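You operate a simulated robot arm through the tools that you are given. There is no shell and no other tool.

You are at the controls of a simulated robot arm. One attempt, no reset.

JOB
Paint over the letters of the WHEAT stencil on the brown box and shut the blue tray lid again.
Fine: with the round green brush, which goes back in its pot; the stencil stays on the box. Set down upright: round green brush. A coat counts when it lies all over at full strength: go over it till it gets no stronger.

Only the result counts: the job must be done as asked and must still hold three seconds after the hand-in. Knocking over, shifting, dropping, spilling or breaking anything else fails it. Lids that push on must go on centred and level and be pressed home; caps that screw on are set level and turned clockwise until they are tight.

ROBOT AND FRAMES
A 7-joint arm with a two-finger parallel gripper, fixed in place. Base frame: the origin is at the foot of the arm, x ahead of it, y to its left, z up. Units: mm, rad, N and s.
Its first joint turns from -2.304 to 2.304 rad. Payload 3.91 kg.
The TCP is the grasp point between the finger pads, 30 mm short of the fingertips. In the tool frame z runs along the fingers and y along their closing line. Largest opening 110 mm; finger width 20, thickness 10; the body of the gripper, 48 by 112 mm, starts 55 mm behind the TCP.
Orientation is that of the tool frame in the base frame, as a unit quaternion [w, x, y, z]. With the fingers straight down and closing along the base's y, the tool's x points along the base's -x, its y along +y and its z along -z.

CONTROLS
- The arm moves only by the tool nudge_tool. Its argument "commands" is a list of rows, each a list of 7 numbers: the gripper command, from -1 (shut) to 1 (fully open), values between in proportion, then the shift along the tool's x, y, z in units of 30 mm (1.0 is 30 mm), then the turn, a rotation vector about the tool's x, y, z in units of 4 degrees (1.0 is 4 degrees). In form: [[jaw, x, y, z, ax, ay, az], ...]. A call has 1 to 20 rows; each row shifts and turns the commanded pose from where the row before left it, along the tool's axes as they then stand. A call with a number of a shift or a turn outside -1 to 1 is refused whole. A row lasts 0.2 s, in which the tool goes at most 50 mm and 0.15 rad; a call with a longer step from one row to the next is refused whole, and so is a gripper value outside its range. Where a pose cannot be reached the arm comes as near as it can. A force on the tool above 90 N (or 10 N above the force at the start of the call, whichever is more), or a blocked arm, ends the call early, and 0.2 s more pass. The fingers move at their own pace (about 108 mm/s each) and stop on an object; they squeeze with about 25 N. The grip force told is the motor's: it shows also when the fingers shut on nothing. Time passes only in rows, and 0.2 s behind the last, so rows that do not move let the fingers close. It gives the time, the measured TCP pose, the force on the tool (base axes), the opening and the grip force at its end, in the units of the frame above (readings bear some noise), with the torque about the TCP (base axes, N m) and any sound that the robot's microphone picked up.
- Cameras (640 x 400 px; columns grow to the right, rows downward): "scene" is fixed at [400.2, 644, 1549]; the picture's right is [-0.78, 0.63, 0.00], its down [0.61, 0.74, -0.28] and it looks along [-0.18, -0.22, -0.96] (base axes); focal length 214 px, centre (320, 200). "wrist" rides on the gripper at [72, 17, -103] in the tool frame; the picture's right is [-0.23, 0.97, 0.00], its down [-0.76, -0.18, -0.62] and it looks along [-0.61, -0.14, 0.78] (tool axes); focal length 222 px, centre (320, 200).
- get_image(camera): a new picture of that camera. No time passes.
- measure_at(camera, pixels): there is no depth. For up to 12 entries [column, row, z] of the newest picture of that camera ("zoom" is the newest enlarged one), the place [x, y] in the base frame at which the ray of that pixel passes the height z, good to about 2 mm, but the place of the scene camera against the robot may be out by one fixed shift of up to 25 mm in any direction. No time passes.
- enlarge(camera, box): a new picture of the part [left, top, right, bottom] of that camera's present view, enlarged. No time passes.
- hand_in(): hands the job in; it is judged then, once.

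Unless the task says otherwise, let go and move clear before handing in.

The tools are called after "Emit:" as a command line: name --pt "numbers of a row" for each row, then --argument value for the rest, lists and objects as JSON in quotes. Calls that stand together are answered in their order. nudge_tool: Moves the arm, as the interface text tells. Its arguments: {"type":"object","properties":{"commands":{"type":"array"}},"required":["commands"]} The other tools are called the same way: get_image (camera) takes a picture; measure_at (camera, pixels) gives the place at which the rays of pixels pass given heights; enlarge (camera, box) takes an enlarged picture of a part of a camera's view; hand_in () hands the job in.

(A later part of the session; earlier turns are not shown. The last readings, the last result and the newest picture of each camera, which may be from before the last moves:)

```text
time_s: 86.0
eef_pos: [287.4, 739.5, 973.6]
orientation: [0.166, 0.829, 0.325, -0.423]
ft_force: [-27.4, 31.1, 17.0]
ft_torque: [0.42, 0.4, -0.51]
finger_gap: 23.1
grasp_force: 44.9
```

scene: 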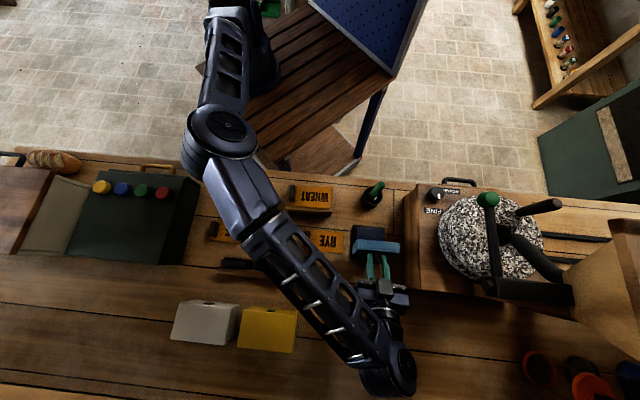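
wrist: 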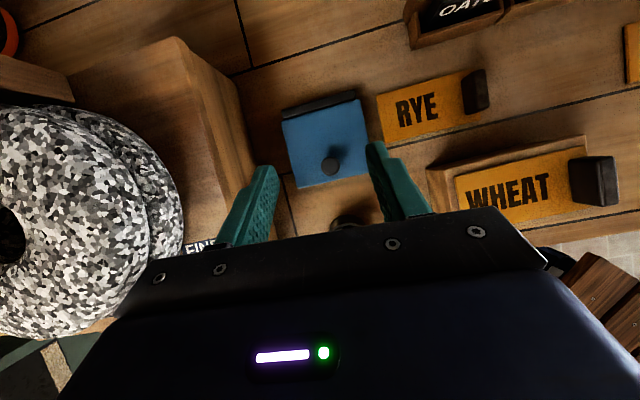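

The command had been clipped, so the tool is now at 54° tilt with the lid near 80°. For the last stretch I'll move the knob along the arc while easing the tilt back, letting the knob pivot in the pads.

Emit:
nudge_tool --pt "-1 0.088 -0.05 -0.142 0 0.625 0" --pt "-1 0.104 0 -0.128 0 0.625 0" --pt "-1 0 0 0 0 0 0"

Emit:
enlarge --camera "wrist" --box '[220, 60, 420, 240]'

Emit:
enlarge --camera "scene" --box '[330, 190, 430, 290]'

```text
time_s: 86.8
eef_pos: [294.3, 746.2, 974.4]
orientation: [0.153, 0.847, 0.332, -0.387]
ft_force: [-25.4, 3.5, -8.9]
ft_torque: [-0.69, 1.04, -0.27]
finger_gap: 23.0
grasp_force: 45.3
```

```text
2.22 times, centred on (320, 150) of wrist
```

zoom: 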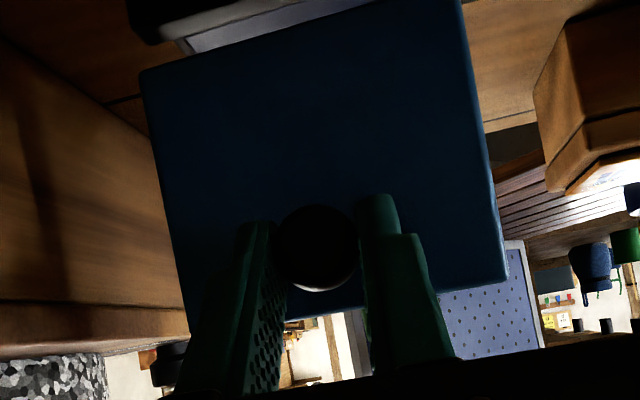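

```text
4.00 times, centred on (380, 240) of scene
```

zoom: 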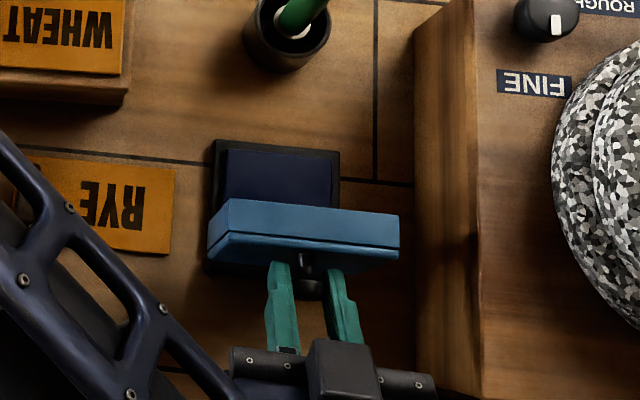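

The knob is still deep in the pads and the lid is near 88°. I'll continue past vertical.

Emit:
nudge_tool --pt "-1 0.118 -0.02 -0.112 0 0.625 0" --pt "-1 0.129 -0.01 -0.094 0 0.625 0" --pt "-1 0 0 0 0 0 0"

Emit:
enlarge --camera "wrist" --box '[220, 60, 420, 240]'

Emit:
enlarge --camera "scene" --box '[330, 190, 430, 290]'

```text
time_s: 87.6
eef_pos: [302.5, 754.1, 974.1]
orientation: [0.136, 0.864, 0.338, -0.349]
ft_force: [-9.4, -7.2, 6.0]
ft_torque: [-0.92, 0.97, 0.01]
finger_gap: 23.0
grasp_force: 45.8
```

```text
2.22 times, centred on (320, 150) of wrist
```

zoom: 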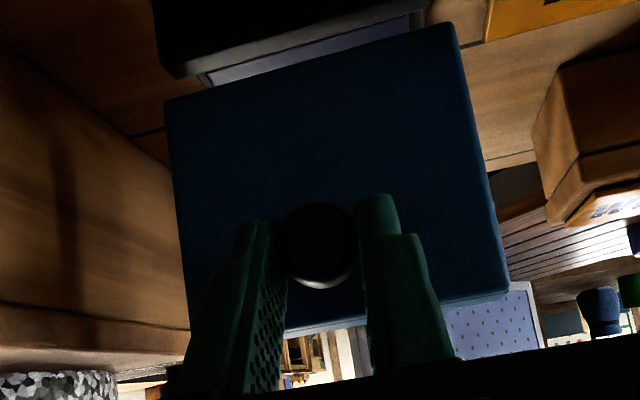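

```text
4.00 times, centred on (380, 240) of scene
```

zoom: 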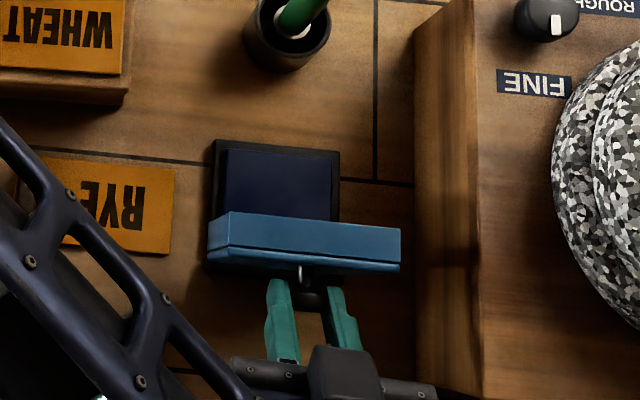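

The lid is past vertical with light forces. I'll continue toward 104°.

Emit:
nudge_tool --pt "-1 0.14 0 -0.075 0 0.625 0" --pt "-1 0.147 0 -0.055 0 0.625 0" --pt "-1 0 0 0 0 0 0"

Emit:
enlarge --camera "scene" --box '[330, 190, 430, 290]'

Emit:
enlarge --camera "wrist" --box '[220, 60, 420, 240]'

```text
time_s: 88.4
eef_pos: [307.2, 760.2, 971.0]
orientation: [0.122, 0.877, 0.344, -0.312]
ft_force: [-1.7, -9.9, 14.2]
ft_torque: [-1.01, 0.97, 0.01]
finger_gap: 22.7
grasp_force: 44.9
```

```text
4.00 times, centred on (380, 240) of scene
```

zoom: 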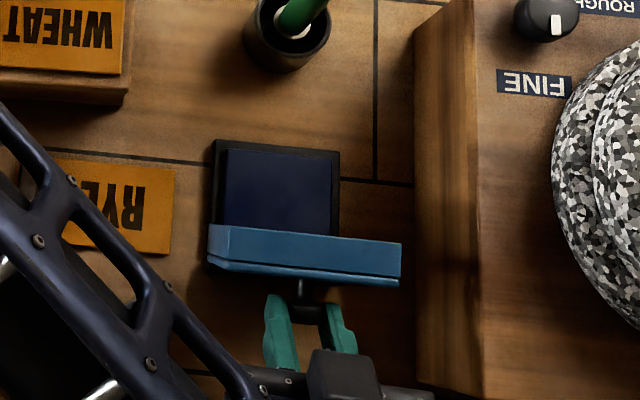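

```text
2.22 times, centred on (320, 150) of wrist
```

zoom: 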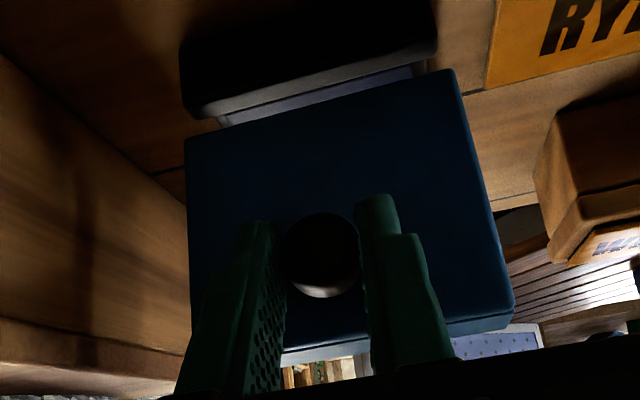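

The lid looks about 100° open. I'll push a little further to find its natural stop.

Emit:
nudge_tool --pt "-1 0.152 0 -0.035 0 0.625 0" --pt "-1 0 0 0 0 0 0"

Emit:
nudge_tool --pt "-1 0.156 0 -0.014 0 0.625 0" --pt "-1 0 0 0 0 0 0"

Emit:
enlarge --camera "scene" --box '[330, 190, 430, 290]'

```text
time_s: 89.0
eef_pos: [309.7, 762.5, 969.3]
orientation: [0.115, 0.884, 0.347, -0.292]
ft_force: [1.8, -8.1, 18.0]
ft_torque: [-0.96, 0.91, 0.13]
finger_gap: 23.1
grasp_force: 45.4
```

```text
time_s: 89.6
eef_pos: [314.2, 765.8, 965.0]
orientation: [0.107, 0.89, 0.349, -0.273]
ft_force: [2.0, -9.9, 17.2]
ft_torque: [-1.07, 0.99, 0.14]
finger_gap: 22.9
grasp_force: 44.7
```

```text
4.00 times, centred on (380, 240) of scene
```

zoom: 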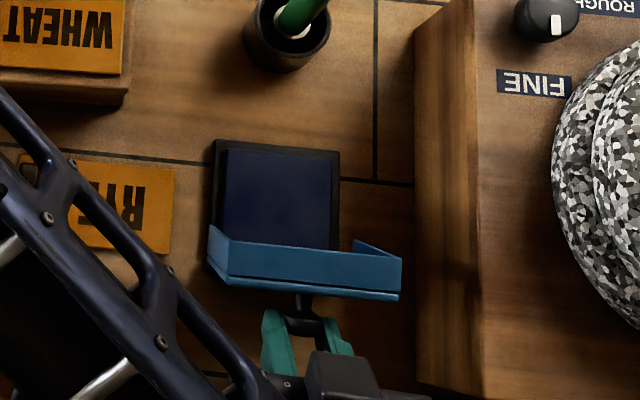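

The lid is now about 110° open and its inside is visible. I'll go two small steps more and then look.

Emit:
nudge_tool --pt "-1 0.156 0 0.008 0 0.625 0" --pt "-1 0.154 0 0.029 0 0.625 0" --pt "-1 0 0 0 0 0 0"

Emit:
enlarge --camera "scene" --box '[330, 190, 430, 290]'

Emit:
enlarge --camera "wrist" --box '[220, 60, 420, 240]'

```text
time_s: 90.4
eef_pos: [318.1, 770.7, 958.9]
orientation: [0.092, 0.901, 0.354, -0.235]
ft_force: [0.0, -7.2, 4.7]
ft_torque: [-0.47, 0.4, 0.15]
finger_gap: 20.3
grasp_force: 45.2
```

```text
4.00 times, centred on (380, 240) of scene
```

zoom: 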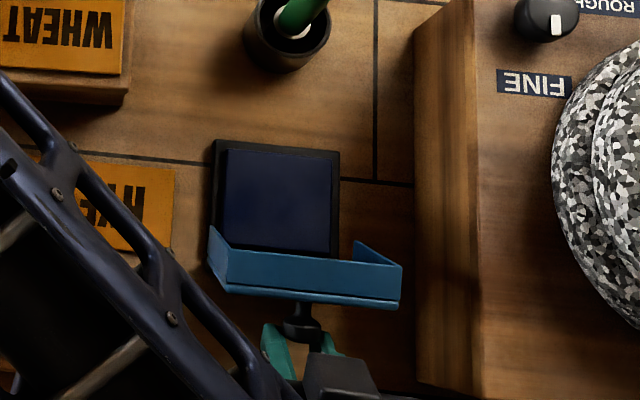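

```text
2.22 times, centred on (320, 150) of wrist
```

zoom: 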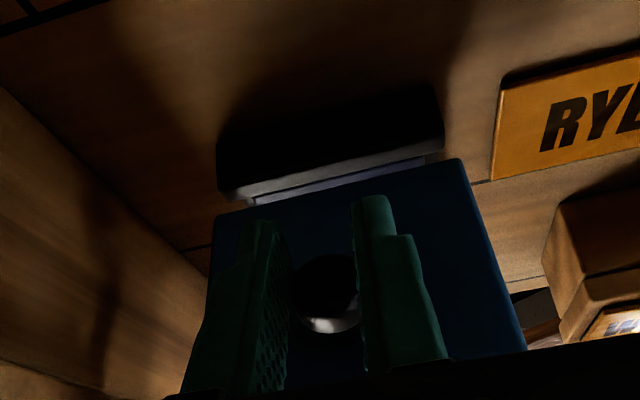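

The lid appears to have reached its stop, with little change in angle and the knob starting to slide in the pads. I'll open the fingers, back off along the tool axis and check that the lid stays open.

Emit:
nudge_tool --pt "0 0 0 0 0 0 0" --pt "0 0 0 0 0 0 0" --pt "0 0 0 -0.5 0 0 0" --pt "0 0 0 -1 0 0 0" --pt "0 0 0 -1 0 0 0" --pt "0 0 0 0 0 0 0"

Emit:
get_image --camera "scene"

Emit:
get_image --camera "wrist"

Emit:
enlarge --camera "scene" --box '[330, 170, 430, 270]'

```text
time_s: 91.8
eef_pos: [345.0, 794.6, 1025.8]
orientation: [0.093, 0.9, 0.355, -0.235]
ft_force: [-0.2, 0.4, 1.0]
ft_torque: [-0.03, -0.02, -0.02]
finger_gap: 55.0
grasp_force: 0.1
```

```text
taken
```

scene: 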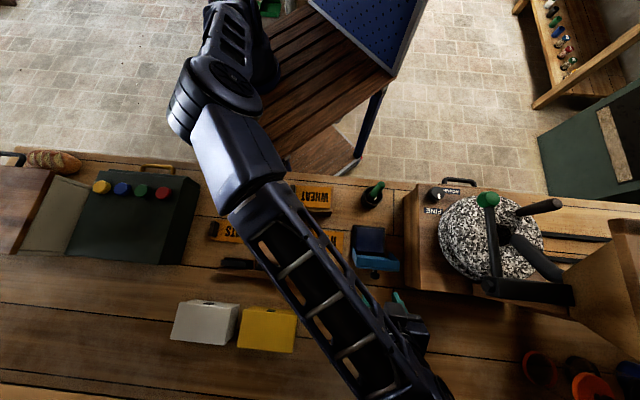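

```text
taken
```

wrist: 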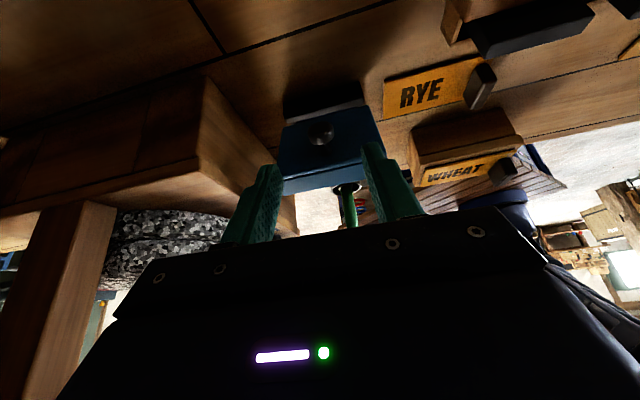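

```text
4.00 times, centred on (380, 220) of scene
```

zoom: 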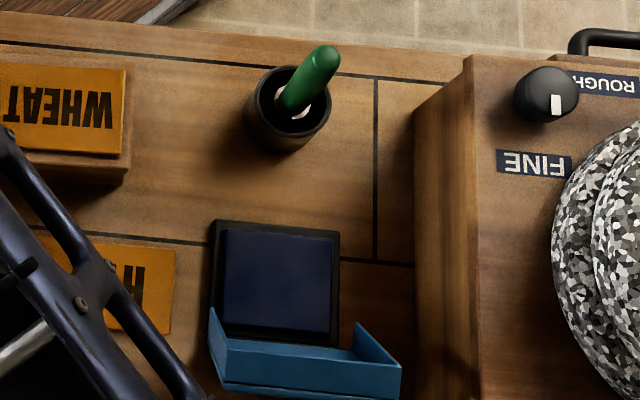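

The lid stays open by itself and the dark ink pad is exposed at scene zoom (275,280). Next I'll level the tool, rise and travel inward to above the brush at about (145,602).

Emit:
nudge_tool --pt "0 0 0 -0.8 0 1 0" --pt "0 0 0 -0.8 0 1 0" --pt "0 0 0 0 0 1 0" --pt "0 0 0 0 0 1 0" --pt "0 0 0 0 0 1 0" --pt "0 0 0 0 0 1 0" --pt "0 0 0 0 0 1 0" --pt "0 0 0 0 0 0.2 0" --pt "0 0 0 -0.5 0 0 0" --pt "0 0 0 0 0 0 0"

```text
time_s: 94.0
eef_pos: [361.7, 810.8, 1082.4]
orientation: [0.001, 0.931, 0.365, -0.004]
ft_force: [0.2, -0.6, 0.1]
ft_torque: [0.03, -0.01, 0.0]
finger_gap: 55.1
grasp_force: 0.2
```

The tool is level at z=1082. I'll travel inward to above the brush.

Emit:
nudge_tool --pt "0 -0.98 0.019 0 0 0 0" --pt "0 -0.98 0.019 0 0 0 0" --pt "0 -0.98 0.019 0 0 0 0" --pt "0 -0.98 0.019 0 0 0 0" --pt "0 -0.98 0.019 0 0 0 0" --pt "0 -0.98 0.019 0 0 0 0" --pt "0 -0.98 0.019 0 0 0 0" --pt "0 -0.98 0.019 0 0 0 0" --pt "0 -0.98 0.019 0 0 0 0" --pt "0 -0.98 0.019 0 0 0 0" --pt "0 0 0 0 0 0 0"

Emit:
get_image --camera "wrist"

Emit:
enlarge --camera "wrist" --box '[220, 40, 420, 220]'

Emit:
get_image --camera "scene"

```text
time_s: 96.4
eef_pos: [150.0, 606.1, 1084.9]
orientation: [0.001, 0.93, 0.366, -0.003]
ft_force: [1.0, 0.4, 0.5]
ft_torque: [0.0, -0.02, -0.02]
finger_gap: 54.7
grasp_force: 0.1
```

```text
taken
```

wrist: 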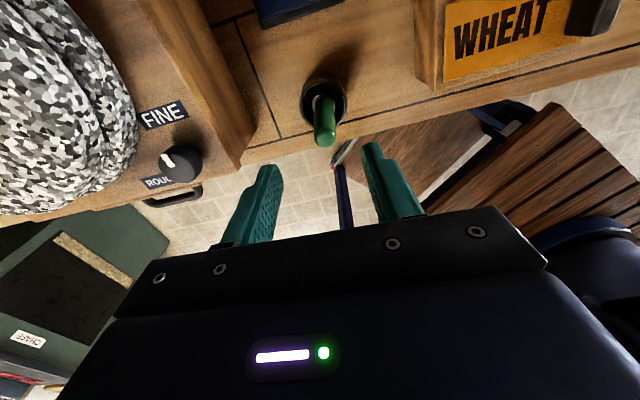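

```text
2.22 times, centred on (320, 130) of wrist
```

zoom: 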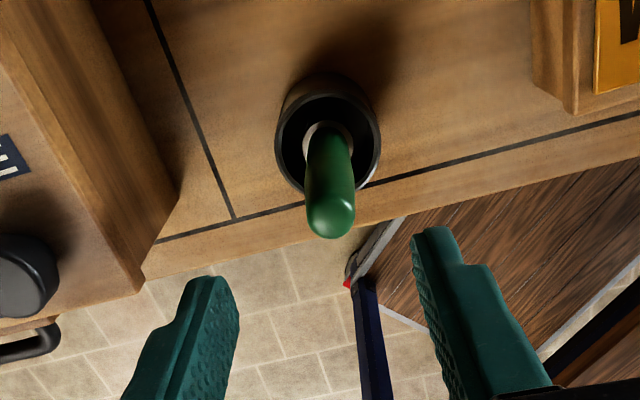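

```text
taken
```

scene: 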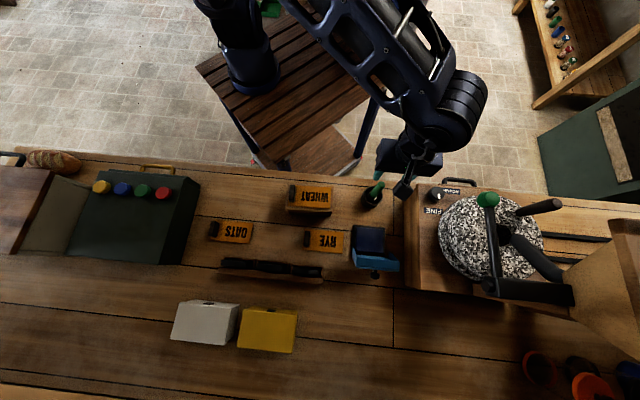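

The brush tip shows at zoom (332,213) and the pot rim centre near (328,143). I'll measure both at candidate heights.

Emit:
measure_at --camera "wrist" --pixels '[[325, 134, 975], [325, 134, 985], [325, 134, 995], [324, 103, 895], [324, 103, 905], [323, 99, 880], [323, 99, 900]]'

Emit:
enlarge --camera "wrist" --box '[280, 60, 370, 160]'

```text
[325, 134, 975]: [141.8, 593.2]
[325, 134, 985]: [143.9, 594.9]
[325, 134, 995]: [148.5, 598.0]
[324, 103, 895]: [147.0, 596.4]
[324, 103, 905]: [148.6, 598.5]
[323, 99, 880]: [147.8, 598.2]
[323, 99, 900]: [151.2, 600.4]
```

```text
4.00 times, centred on (325, 110) of wrist
```

zoom: 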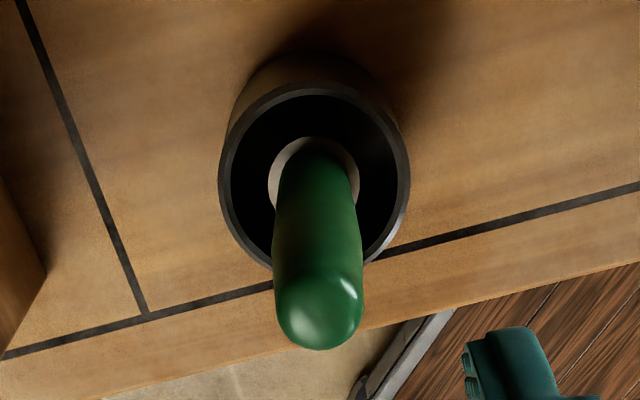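

The rays from four views agree on an upright brush at about (145,597), with its tip near z≈995 and the pot rim near z≈896. I'll centre over it and come partway down to verify.

Emit:
nudge_tool --pt "0.1 -0.32 0.117 0 0 0 0" --pt "0.1 0 0 0.8 0 0 0" --pt "0.1 0 0 0.8 0 0 0" --pt "0.1 0 0 0 0 0 0"

Emit:
get_image --camera "wrist"

Emit:
enlarge --camera "scene" --box '[330, 140, 430, 240]'

```text
time_s: 97.4
eef_pos: [147.3, 597.4, 1036.1]
orientation: [0.0, 0.931, 0.365, -0.003]
ft_force: [0.0, -0.3, -0.5]
ft_torque: [-0.03, 0.02, 0.0]
finger_gap: 60.4
grasp_force: 0.0
```

```text
taken
```

wrist: 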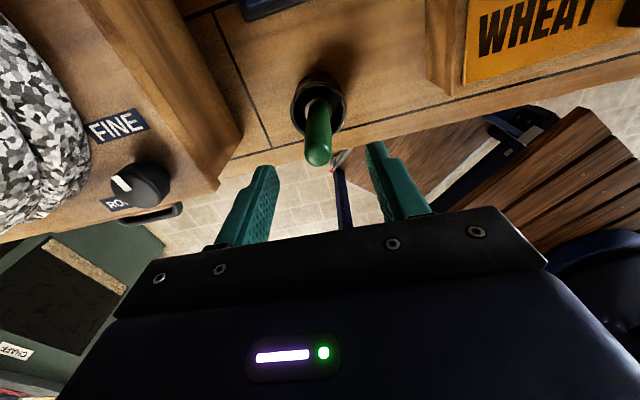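

```text
4.00 times, centred on (380, 190) of scene
```

zoom: 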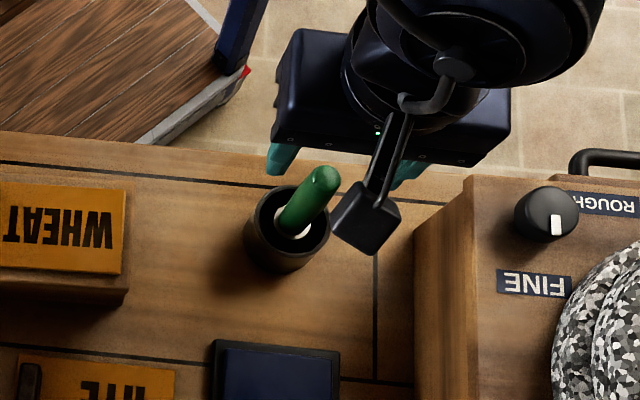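

The tip at wrist (317,155) matches where a point on the tool axis should appear, so alignment is good. I'll lower to grip height and close gently.

Emit:
nudge_tool --pt "0.1 0 0 0.8 0 0 0" --pt "0.1 0 0 0.8 0 0 0" --pt "0.1 0 0 0.8 0 0 0" --pt "0.1 0 0 0 0 0 0"

Emit:
get_image --camera "wrist"

Emit:
enlarge --camera "wrist" --box '[220, 60, 420, 240]'

```text
time_s: 98.4
eef_pos: [145.9, 596.6, 965.6]
orientation: [0.001, 0.931, 0.365, -0.004]
ft_force: [0.4, 0.0, -0.5]
ft_torque: [0.02, 0.01, 0.01]
finger_gap: 60.5
grasp_force: 0.1
```

```text
taken
```

wrist: 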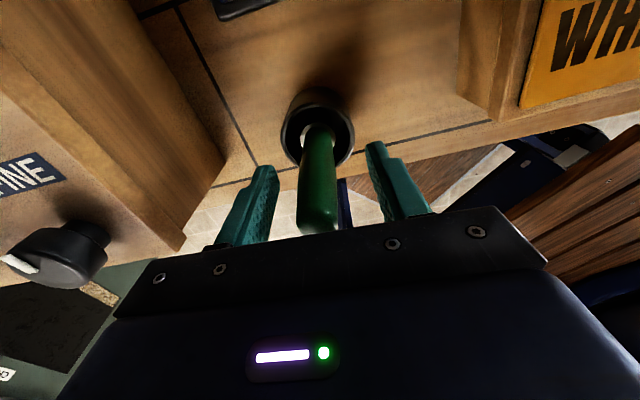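

```text
2.22 times, centred on (320, 150) of wrist
```

zoom: 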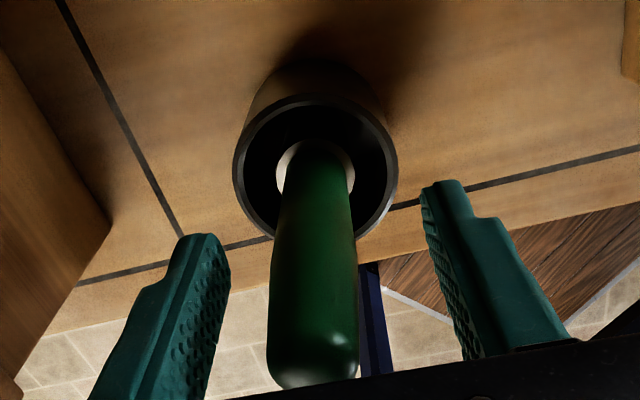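

The handle is centred within about 2 mm and its tip is 30 mm behind the TCP. I'll trim sideways, lower 5 mm and close.

Emit:
nudge_tool --pt "0.1 0 -0.05 0.17 0 0 0" --pt "0.1 0 0 0 0 0 0" --pt "-0.3 0 0 0 0 0 0" --pt "-1 0 0 0 0 0 0" --pt "-1 0 0 0 0 0 0" --pt "-1 0 0 0 0 0 0" --pt "-1 0 0 0 0 0 0"

Emit:
enlarge --camera "wrist" --box '[220, 60, 420, 240]'

Emit:
enlarge --camera "scene" --box '[330, 140, 430, 240]'

```text
time_s: 100.0
eef_pos: [144.8, 596.9, 960.9]
orientation: [0.001, 0.931, 0.365, -0.003]
ft_force: [0.5, 0.4, -1.0]
ft_torque: [0.01, -0.03, -0.02]
finger_gap: 22.7
grasp_force: 25.3
```

```text
2.22 times, centred on (320, 150) of wrist
```

zoom: 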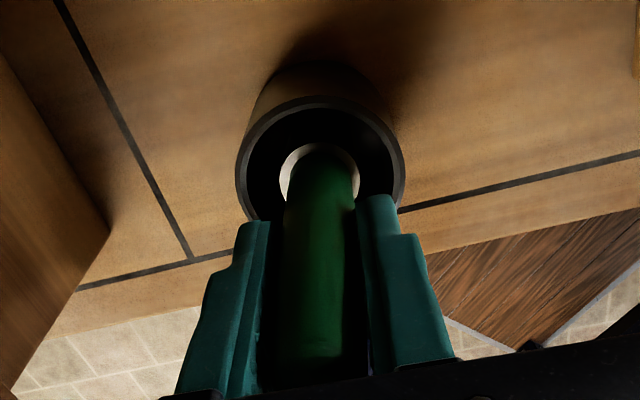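

```text
4.00 times, centred on (380, 190) of scene
```

zoom: 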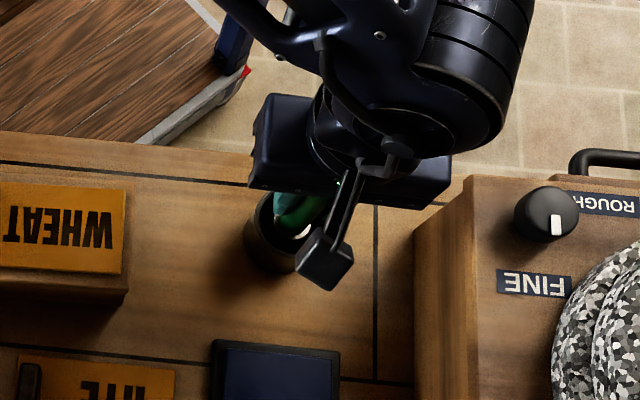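

The brush is gripped at TCP (144.8,596.9,960.9) with no side load; I'll return it to this same pose later. Lifting straight up now.

Emit:
nudge_tool --pt "-1 0 0 -0.3 0 0 0" --pt "-1 0 0 -0.7 0 0 0" --pt "-1 0 0 -0.9 0 0 0" --pt "-1 0 0 -0.9 0 0 0" --pt "-1 0 0 -0.9 0 0 0" --pt "-1 0 0 0 0 0 0"

Emit:
get_image --camera "wrist"

Emit:
enlarge --camera "wrist" --box '[220, 40, 420, 220]'

Emit:
enlarge --camera "scene" --box '[330, 140, 430, 240]'

```text
time_s: 101.4
eef_pos: [146.0, 597.1, 1070.0]
orientation: [0.002, 0.931, 0.366, -0.004]
ft_force: [-0.4, 0.1, 0.1]
ft_torque: [-0.02, 0.0, 0.0]
finger_gap: 22.5
grasp_force: 25.3
```

```text
taken
```

wrist: 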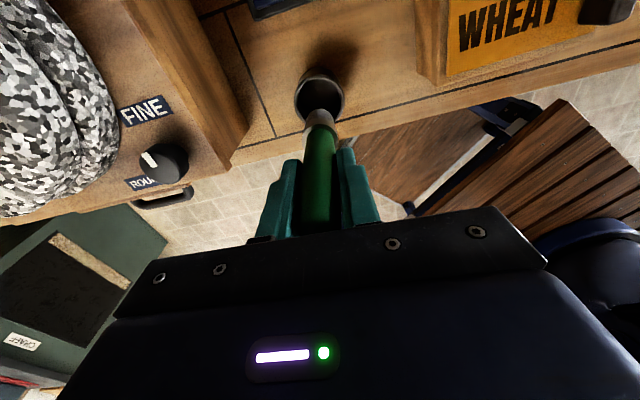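

```text
2.22 times, centred on (320, 130) of wrist
```

zoom: 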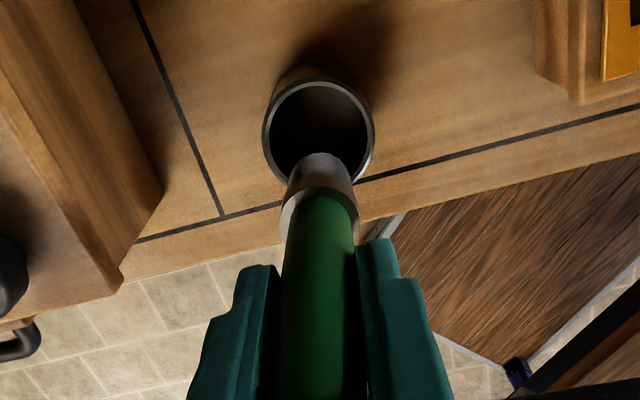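

```text
4.00 times, centred on (380, 190) of scene
```

zoom: 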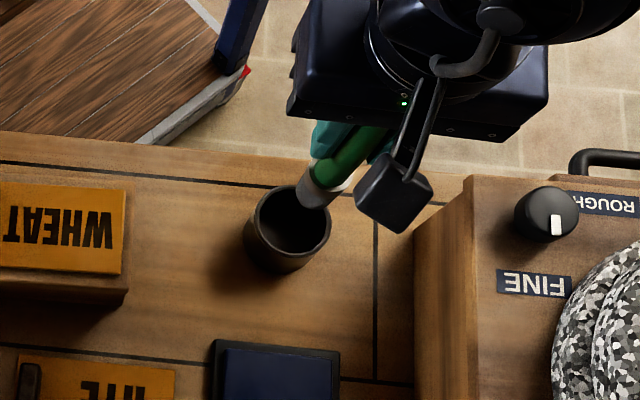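

The brush is out, with its grey end about 106 mm below the TCP and vertical. I'll measure the ink pad from the scene and carry the brush above it.

Emit:
enlarge --camera "scene" --box '[330, 200, 430, 280]'

Emit:
nudge_tool --pt "-1 0.85 -0.02 0 0 0 0" --pt "-1 0.85 -0.02 0 0 0 0" --pt "-1 0.85 -0.02 0 0 0 0" --pt "-1 0.85 -0.02 0 0 0 0" --pt "-1 0.6 -0.02 0 0 0 0" --pt "-1 0 0 0 0 0 0"

Emit:
get_image --camera "wrist"

Emit:
enlarge --camera "wrist" --box '[220, 20, 420, 200]'

```text
5.00 times, centred on (380, 240) of scene
```

zoom: 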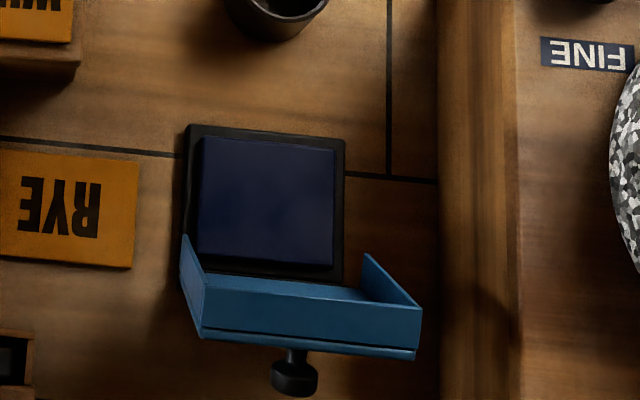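

```text
time_s: 102.8
eef_pos: [231.0, 682.6, 1069.9]
orientation: [0.001, 0.931, 0.366, -0.003]
ft_force: [0.2, -0.2, -0.2]
ft_torque: [0.04, -0.02, 0.0]
finger_gap: 22.9
grasp_force: 24.7
```

```text
taken
```

wrist: 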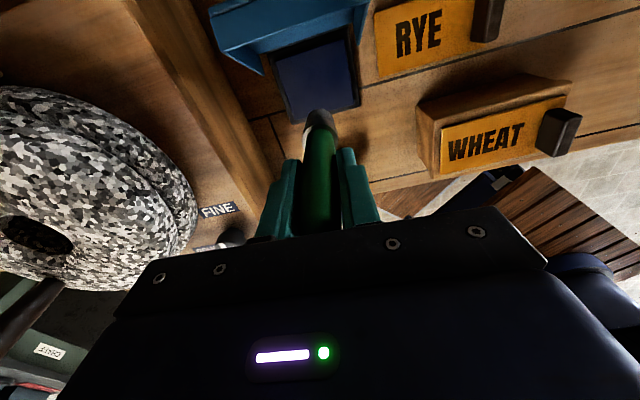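

```text
2.22 times, centred on (320, 110) of wrist
```

zoom: 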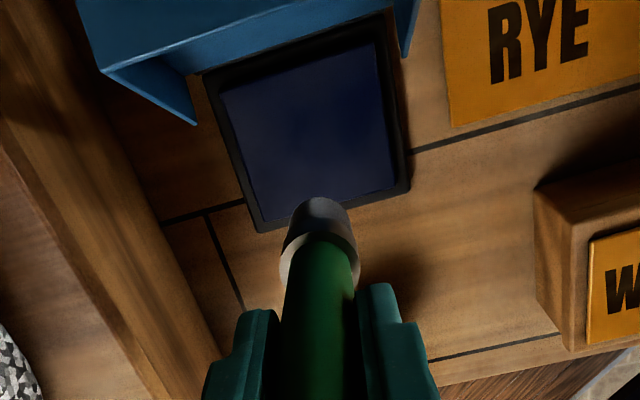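

The ink pad's corners show at zoom (220,92), (378,40), (395,188) and (262,222). I'll measure them.

Emit:
measure_at --camera "zoom" --pixels '[[220, 92, 865], [378, 40, 865], [395, 188, 865], [262, 222, 865], [315, 135, 865], [315, 135, 870], [315, 135, 860]]'

```text
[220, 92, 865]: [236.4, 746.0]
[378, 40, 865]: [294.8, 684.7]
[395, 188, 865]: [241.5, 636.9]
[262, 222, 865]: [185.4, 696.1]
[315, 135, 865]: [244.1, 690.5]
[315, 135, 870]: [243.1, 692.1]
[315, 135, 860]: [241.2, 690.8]
```

The pad is about 80×72 mm, centred at (239.5,691). I'll move over its middle and lower to just above it.

Emit:
nudge_tool --pt "-1 0.33 0 0 0 0 0" --pt "-1 0 0 0.9 0 0 0" --pt "-1 0 0 0.9 0 0 0" --pt "-1 0 0 0.8 0 0 0" --pt "-1 0 0 0 0 0 0"

Emit:
enlarge --camera "wrist" --box '[220, 20, 420, 200]'

Emit:
enlarge --camera "scene" --box '[330, 180, 430, 280]'

```text
time_s: 104.0
eef_pos: [238.4, 687.8, 992.5]
orientation: [0.001, 0.931, 0.366, -0.003]
ft_force: [-0.2, -0.2, -0.8]
ft_torque: [-0.01, -0.01, -0.02]
finger_gap: 22.6
grasp_force: 24.7
```

```text
2.22 times, centred on (320, 110) of wrist
```

zoom: 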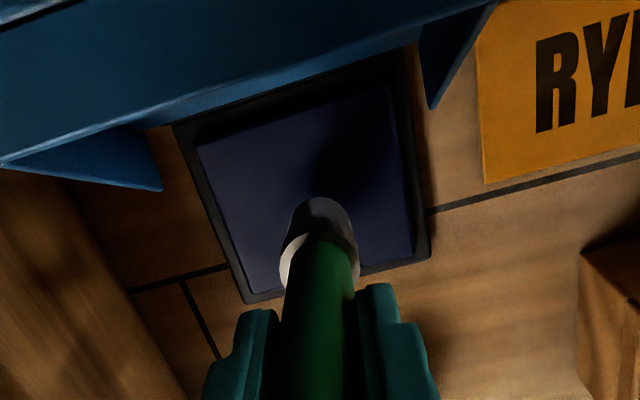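

```text
4.00 times, centred on (380, 230) of scene
```

zoom: 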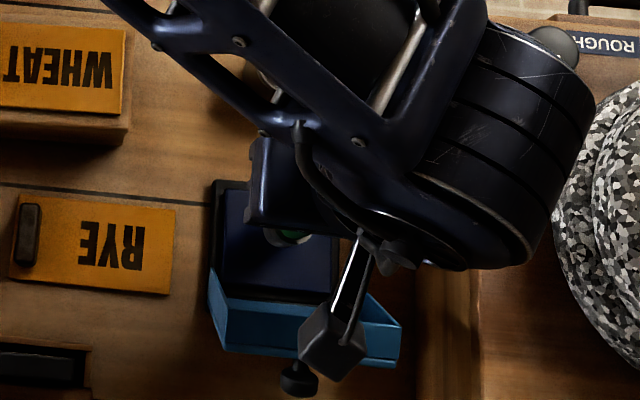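

The brush hangs over the pad at zoom (318,230) with everything clear. I'll lower in small steps until it touches.

Emit:
nudge_tool --pt "-1 0 0 0.17 0 0 0" --pt "-1 0 0 0.13 0 0 0" --pt "-1 0 0 0 0 0 0"

Emit:
nudge_tool --pt "-1 0 0 0.1 0 0 0" --pt "-1 0 0 0.1 0 0 0" --pt "-1 0 0 0 0 0 0"

Emit:
nudge_tool --pt "-1 0 0 0.07 0 0 0" --pt "-1 0 0 0 0 0 0"

```text
time_s: 104.8
eef_pos: [237.7, 687.5, 982.7]
orientation: [0.001, 0.931, 0.366, -0.003]
ft_force: [1.0, -0.2, -1.0]
ft_torque: [0.01, 0.0, 0.01]
finger_gap: 22.8
grasp_force: 24.8
```

```text
time_s: 105.6
eef_pos: [237.9, 687.1, 976.7]
orientation: [0.002, 0.931, 0.365, -0.003]
ft_force: [-1.0, 1.1, -1.5]
ft_torque: [0.0, 0.01, -0.01]
finger_gap: 22.6
grasp_force: 24.6
```

```text
time_s: 106.2
eef_pos: [237.1, 687.9, 974.3]
orientation: [0.001, 0.931, 0.366, -0.004]
ft_force: [0.0, -0.7, -0.1]
ft_torque: [0.02, 0.0, -0.05]
finger_gap: 22.8
grasp_force: 25.3
```

No contact yet at z=974.3. I'll keep going in 2 mm steps.

Emit:
nudge_tool --pt "-1 0 0 0.07 0 0 0" --pt "-1 0 0 0.07 0 0 0" --pt "-1 0 0 0 0 0 0"

Emit:
nudge_tool --pt "-1 0 0 0.07 0 0 0" --pt "-1 0 0 0 0 0 0"

Emit:
enlarge --camera "wrist" --box '[220, 20, 420, 200]'

```text
time_s: 107.0
eef_pos: [238.2, 688.7, 971.3]
orientation: [0.001, 0.931, 0.365, -0.002]
ft_force: [0.2, 0.0, 30.3]
ft_torque: [0.07, -0.08, -0.03]
finger_gap: 22.7
grasp_force: 24.8
```

```text
time_s: 107.6
eef_pos: [237.1, 687.9, 968.1]
orientation: [0.001, 0.931, 0.366, -0.003]
ft_force: [-0.1, 1.3, 29.6]
ft_torque: [0.05, -0.09, -0.06]
finger_gap: 22.6
grasp_force: 25.4
```

```text
2.22 times, centred on (320, 110) of wrist
```

zoom: 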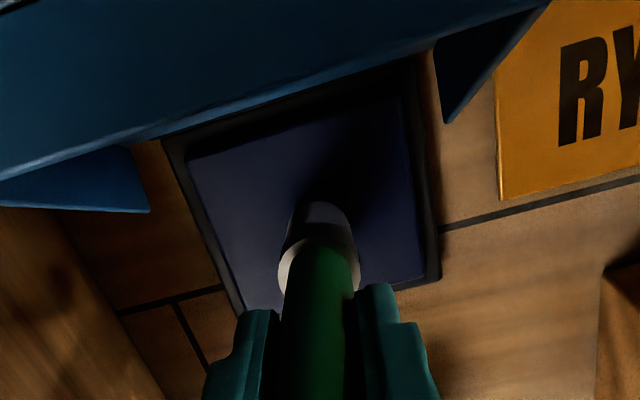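

The brush touched at about z=971 and the force is now 30 N, so it may have slid slightly in the grip. I'll ease up 2 mm and then dab gently across the pad.

Emit:
nudge_tool --pt "-1 0 0 -0.05 0 0 0" --pt "-1 0 0 0 0 0 0"

```text
time_s: 108.2
eef_pos: [236.8, 687.0, 970.2]
orientation: [0.002, 0.931, 0.365, -0.004]
ft_force: [1.5, 1.1, 7.4]
ft_torque: [0.08, -0.12, 0.0]
finger_gap: 22.5
grasp_force: 24.9
```

Contact is a light 7 N. I'll dab in a small cross pattern, then lift to look at the bristles.

Emit:
nudge_tool --pt "-1 0 0.25 0 0 0 0" --pt "-1 0 -0.25 0 0 0 0" --pt "-1 0 -0.25 0 0 0 0" --pt "-1 0 0.25 0 0 0 0" --pt "-1 0.25 0 0 0 0 0" --pt "-1 -0.25 0 0 0 0 0" --pt "-1 -0.25 0 0 0 0 0" --pt "-1 0.25 0 0 0 0 0" --pt "-1 0 0 0 0 0 0"

Emit:
nudge_tool --pt "-1 0 0 -0.9 0 0 0" --pt "-1 0 0 -0.9 0 0 0" --pt "-1 0 0 0 0 0 0"

Emit:
enlarge --camera "wrist" --box '[220, 20, 420, 200]'

Emit:
enlarge --camera "scene" --box '[330, 180, 430, 280]'

```text
time_s: 110.2
eef_pos: [237.9, 687.5, 969.3]
orientation: [0.002, 0.931, 0.365, -0.003]
ft_force: [0.1, 0.3, -0.1]
ft_torque: [-0.03, -0.03, -0.01]
finger_gap: 22.4
grasp_force: 24.7
```

```text
time_s: 111.0
eef_pos: [238.3, 687.6, 1023.5]
orientation: [0.001, 0.931, 0.365, -0.004]
ft_force: [0.2, 0.4, -0.4]
ft_torque: [-0.01, 0.04, 0.0]
finger_gap: 22.5
grasp_force: 25.2
```

```text
2.22 times, centred on (320, 110) of wrist
```

zoom: 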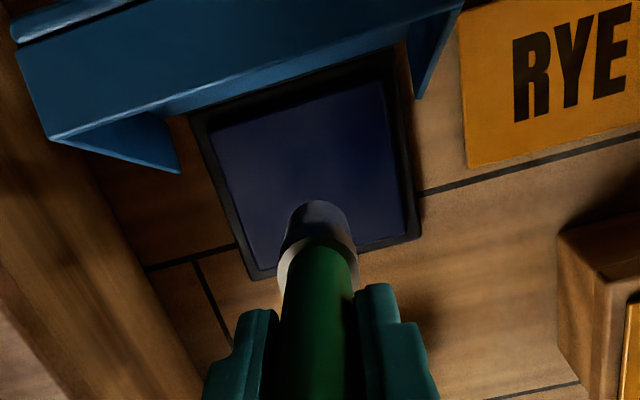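

```text
4.00 times, centred on (380, 230) of scene
```

zoom: 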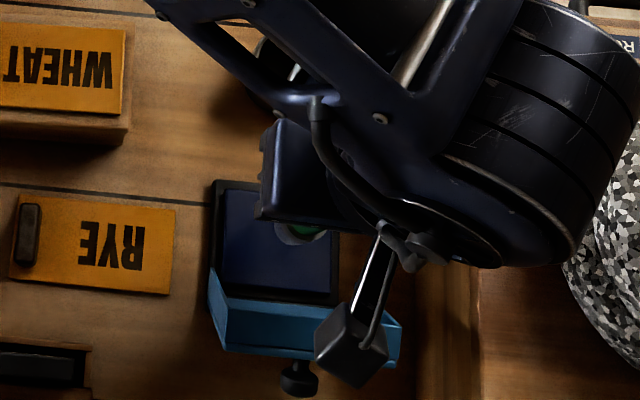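

The brush end may be tinted now. I'll enlarge it to check for ink.

Emit:
enlarge --camera "wrist" --box '[295, 95, 345, 145]'

Emit:
enlarge --camera "scene" --box '[290, 180, 330, 210]'

```text
8.00 times, centred on (320, 120) of wrist
```

zoom: 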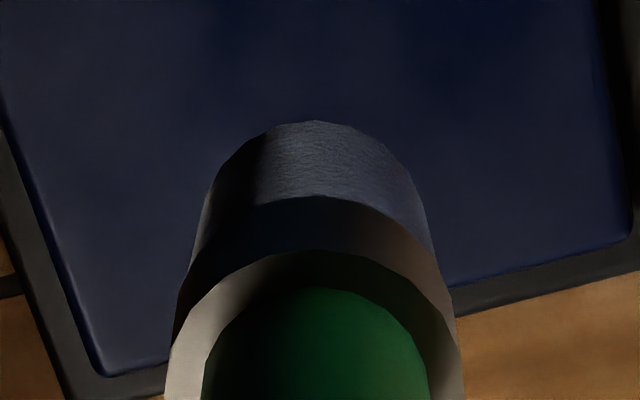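

```text
13.33 times, centred on (310, 195) of scene
```

zoom: 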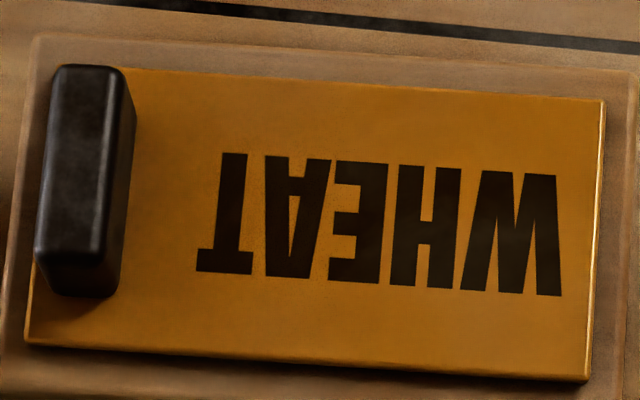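

The bristle end now has a bluish tint like the pad, so it looks inked. I'll rise and carry the brush across to the WHEAT stencil to measure the letters from above.

Emit:
nudge_tool --pt "-1 0 0 -0.9 0 0 0" --pt "-1 0 0 -0.9 0 0 0" --pt "-1 -0.3 0.92 0 0 0 0" --pt "-1 -0.3 0.92 0 0 0 0" --pt "-1 -0.3 0.92 0 0 0 0" --pt "-1 -0.3 0.92 0 0 0 0" --pt "-1 -0.3 0.92 0 0 0 0" --pt "-1 -0.3 0.92 0 0 0 0" --pt "-1 0 0 0 0 0 0"

Emit:
get_image --camera "wrist"

Emit:
enlarge --camera "wrist" --box '[220, 0, 420, 180]'

```text
time_s: 113.0
eef_pos: [309.6, 528.2, 1078.5]
orientation: [0.001, 0.931, 0.366, -0.003]
ft_force: [-0.6, -0.2, -0.8]
ft_torque: [0.0, -0.02, 0.0]
finger_gap: 22.6
grasp_force: 25.3
```

```text
taken
```

wrist: 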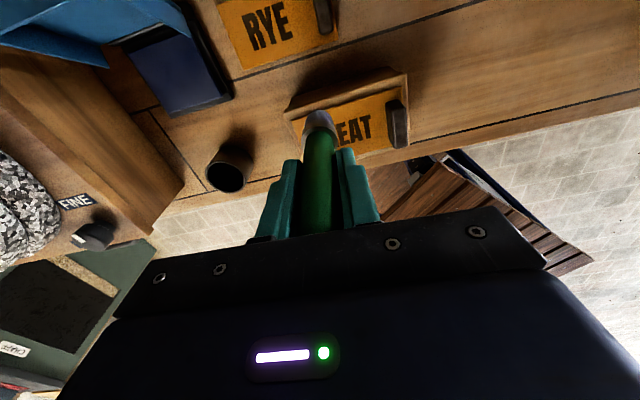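

```text
2.22 times, centred on (320, 90) of wrist
```

zoom: 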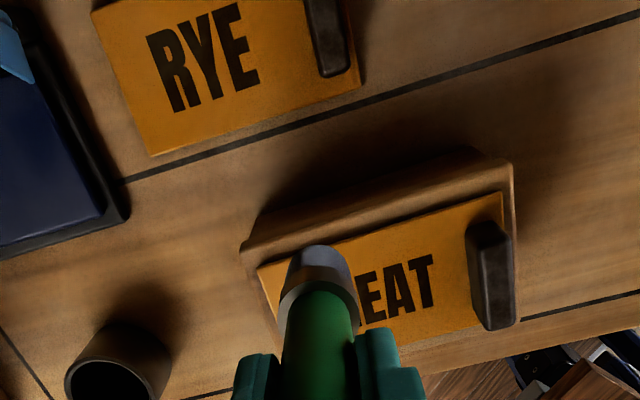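

The brush hides the W and H. I'll slide left about 66 mm so the whole stencil shows beside it.

Emit:
nudge_tool --pt "-1 0.1 -0.9 0 0 0 0" --pt "-1 0.1 -0.9 0 0 0 0" --pt "-1 0.1 -0.4 0 0 0 0" --pt "-1 0 0 0 0 0 0"

Emit:
enlarge --camera "wrist" --box '[320, 60, 480, 180]'

```text
time_s: 114.0
eef_pos: [272.3, 584.3, 1077.5]
orientation: [0.0, 0.931, 0.366, -0.003]
ft_force: [-0.7, -1.1, -1.3]
ft_torque: [-0.02, -0.01, -0.03]
finger_gap: 22.7
grasp_force: 24.6
```

```text
3.33 times, centred on (400, 120) of wrist
```

zoom: 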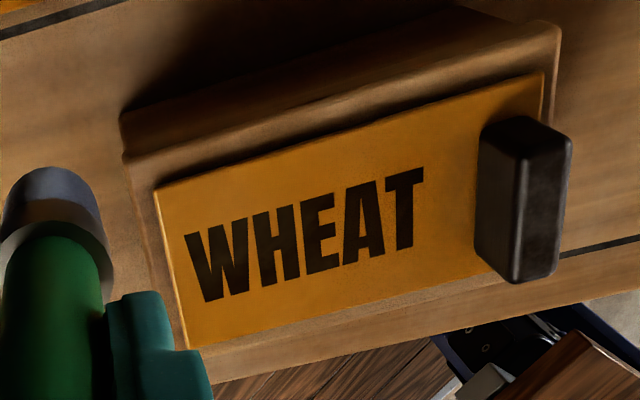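

I can see all the letters: W top-left at zoom (186,236), bottom-left (207,302), T top-right (424,168), T foot (408,248). I'll measure them along with the stencil corners and handle.

Emit:
measure_at --camera "zoom" --pixels '[[186, 236, 912], [207, 302, 912], [424, 168, 912], [408, 248, 912], [155, 190, 912], [187, 348, 912], [543, 72, 912], [478, 278, 912], [478, 150, 930], [186, 236, 905], [424, 168, 905]]'

```text
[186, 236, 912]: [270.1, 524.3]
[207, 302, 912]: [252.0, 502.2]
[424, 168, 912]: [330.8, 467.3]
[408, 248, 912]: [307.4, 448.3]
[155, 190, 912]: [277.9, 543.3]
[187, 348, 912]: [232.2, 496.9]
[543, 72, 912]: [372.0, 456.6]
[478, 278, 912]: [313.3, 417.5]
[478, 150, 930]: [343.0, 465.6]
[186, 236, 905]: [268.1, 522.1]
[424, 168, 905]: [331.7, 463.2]
```

I'll cross-check those points with the fixed scene camera, which reads about (−7,−5) off from earlier comparisons.

Emit:
measure_at --camera "scene" --pixels '[[328.15, 202.1, 905], [328.15, 202.1, 915], [302.65, 191.5, 915], [300.7, 200.4, 915], [327.7, 193.1, 915], [328.15, 202.1, 925]]'

```text
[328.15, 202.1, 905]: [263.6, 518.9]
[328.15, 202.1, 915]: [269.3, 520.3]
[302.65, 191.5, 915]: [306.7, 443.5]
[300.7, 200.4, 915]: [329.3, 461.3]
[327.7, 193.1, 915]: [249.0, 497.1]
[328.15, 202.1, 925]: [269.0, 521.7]
```

Both cameras agree within a few millimetres: the text is about 83×28 mm, centred near (291,484), on a stencil top near z≈912. I'll position the brush over the W end and lower until it touches lightly.

Emit:
nudge_tool --pt "-1 -0.835 0.85 0 0 0 0" --pt "-1 -0.835 0.85 0 0 0 0" --pt "-1 0 0 0.7 0 0 0" --pt "-1 0 0 0.7 0 0 0" --pt "-1 0 0 0 0 0 0"

Emit:
get_image --camera "wrist"

Emit:
enlarge --camera "wrist" --box '[270, 40, 430, 160]'

Emit:
enlarge --camera "scene" --box '[280, 150, 380, 230]'

```text
time_s: 115.2
eef_pos: [272.1, 514.3, 1035.1]
orientation: [0.001, 0.931, 0.365, -0.003]
ft_force: [0.0, -0.2, -0.8]
ft_torque: [0.03, 0.01, 0.01]
finger_gap: 22.8
grasp_force: 25.1
```

```text
taken
```

wrist: 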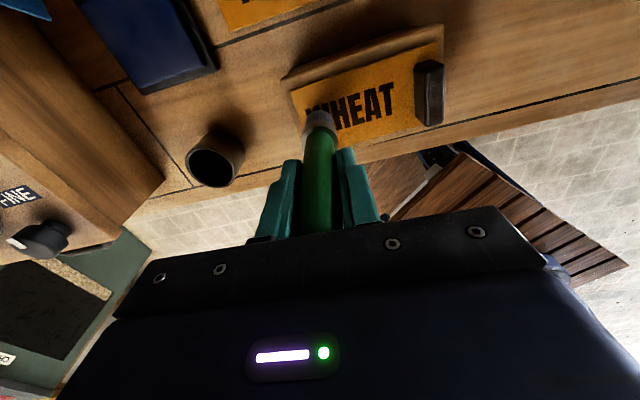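

```text
3.33 times, centred on (350, 100) of wrist
```

zoom: 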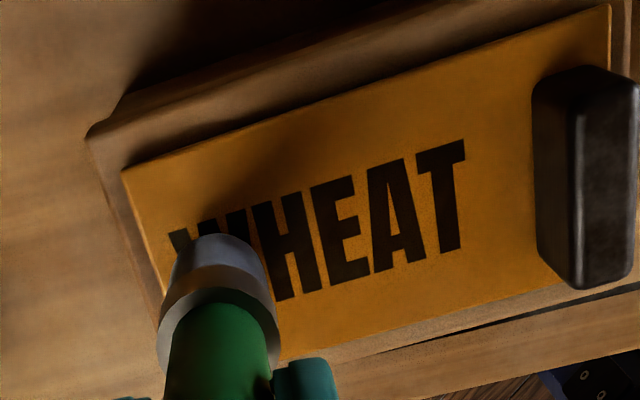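

```text
5.00 times, centred on (330, 190) of scene
```

zoom: 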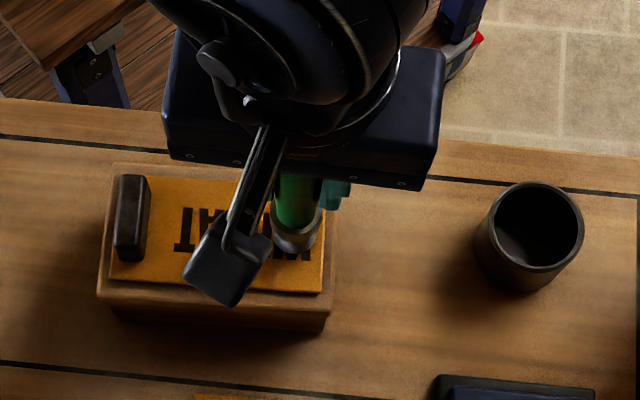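

The brush is over the W end. I'll lower in small steps to find light contact.

Emit:
nudge_tool --pt "-1 0 0 0.2 0 0 0" --pt "-1 0 0 0.13 0 0 0" --pt "-1 0 0 0 0 0 0"

Emit:
nudge_tool --pt "-1 0 0 0.07 0 0 0" --pt "-1 0 0 0.07 0 0 0" --pt "-1 0 0 0 0 0 0"

Emit:
nudge_tool --pt "-1 0 0 0.05 0 0 0" --pt "-1 0 0 0 0 0 0"

```text
time_s: 116.0
eef_pos: [269.9, 512.7, 1026.0]
orientation: [0.002, 0.931, 0.365, -0.003]
ft_force: [0.2, -0.3, -0.2]
ft_torque: [0.0, 0.0, 0.01]
finger_gap: 22.9
grasp_force: 25.0
```

```text
time_s: 116.8
eef_pos: [271.3, 512.7, 1022.7]
orientation: [0.001, 0.931, 0.365, -0.003]
ft_force: [2.0, -0.2, 29.2]
ft_torque: [0.05, -0.12, -0.04]
finger_gap: 22.7
grasp_force: 24.8
```

```text
time_s: 117.4
eef_pos: [269.5, 514.1, 1021.1]
orientation: [0.001, 0.931, 0.365, -0.003]
ft_force: [-0.1, 0.2, 28.7]
ft_torque: [0.03, -0.07, 0.01]
finger_gap: 22.7
grasp_force: 24.6
```

Contact is at about z=1022 with 29 N, which is the grip's slip limit. I'll ease up 1.5 mm to a light load before moving across.

Emit:
nudge_tool --pt "-1 0 0 -0.05 0 0 0" --pt "-1 0 0 0 0 0 0"

```text
time_s: 118.0
eef_pos: [271.8, 512.4, 1021.7]
orientation: [0.002, 0.931, 0.366, -0.004]
ft_force: [0.0, 0.7, -1.0]
ft_torque: [-0.01, 0.01, -0.01]
finger_gap: 22.7
grasp_force: 24.7
```

Contact is lost by a hair. I'll lower 0.6 mm.

Emit:
nudge_tool --pt "-1 0 0 0.02 0 0 0" --pt "-1 0 0 0 0 0 0"

```text
time_s: 118.6
eef_pos: [270.7, 513.3, 1022.0]
orientation: [0.002, 0.931, 0.366, -0.004]
ft_force: [-0.4, 0.4, -1.0]
ft_torque: [0.0, -0.03, -0.03]
finger_gap: 22.6
grasp_force: 25.0
```

Emit:
nudge_tool --pt "-1 0 0 0.02 0 0 0" --pt "-1 0 0 0 0 0 0"

```text
time_s: 119.2
eef_pos: [270.7, 513.0, 1021.0]
orientation: [0.001, 0.931, 0.366, -0.003]
ft_force: [-0.8, 0.5, 3.4]
ft_torque: [0.02, -0.01, -0.01]
finger_gap: 23.0
grasp_force: 25.2
```

Contact is a gentle 3.4 N. I'll make one slow stroke along the word toward the T, then check that the stencil hasn't moved.

Emit:
nudge_tool --pt "-1 0.02 0.33 0 0 0 0" --pt "-1 0.02 0.33 0 0 0 0" --pt "-1 0 0 0 0 0 0"

Emit:
enlarge --camera "wrist" --box '[250, 40, 410, 160]'

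Emit:
enlarge --camera "scene" --box '[280, 160, 350, 220]'

```text
time_s: 120.0
eef_pos: [283.4, 499.2, 1021.4]
orientation: [0.002, 0.931, 0.365, -0.003]
ft_force: [0.9, 0.4, -0.5]
ft_torque: [0.0, 0.01, -0.01]
finger_gap: 22.4
grasp_force: 25.2
```

```text
3.33 times, centred on (330, 100) of wrist
```

zoom: 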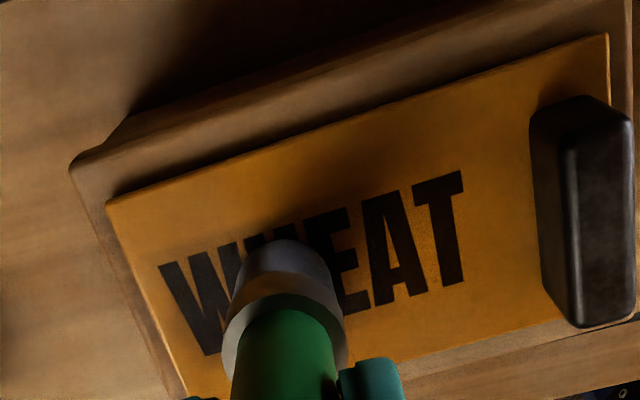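

```text
6.67 times, centred on (315, 190) of scene
```

zoom: 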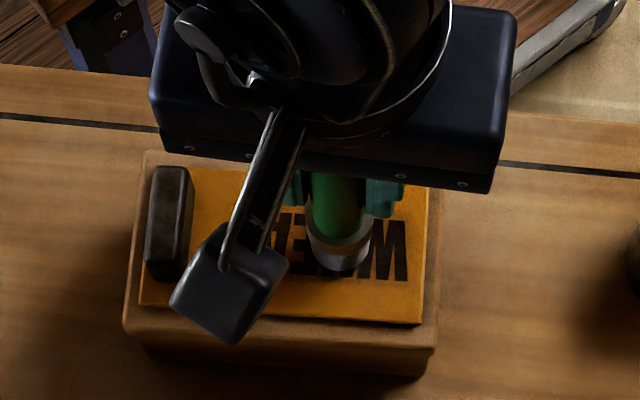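

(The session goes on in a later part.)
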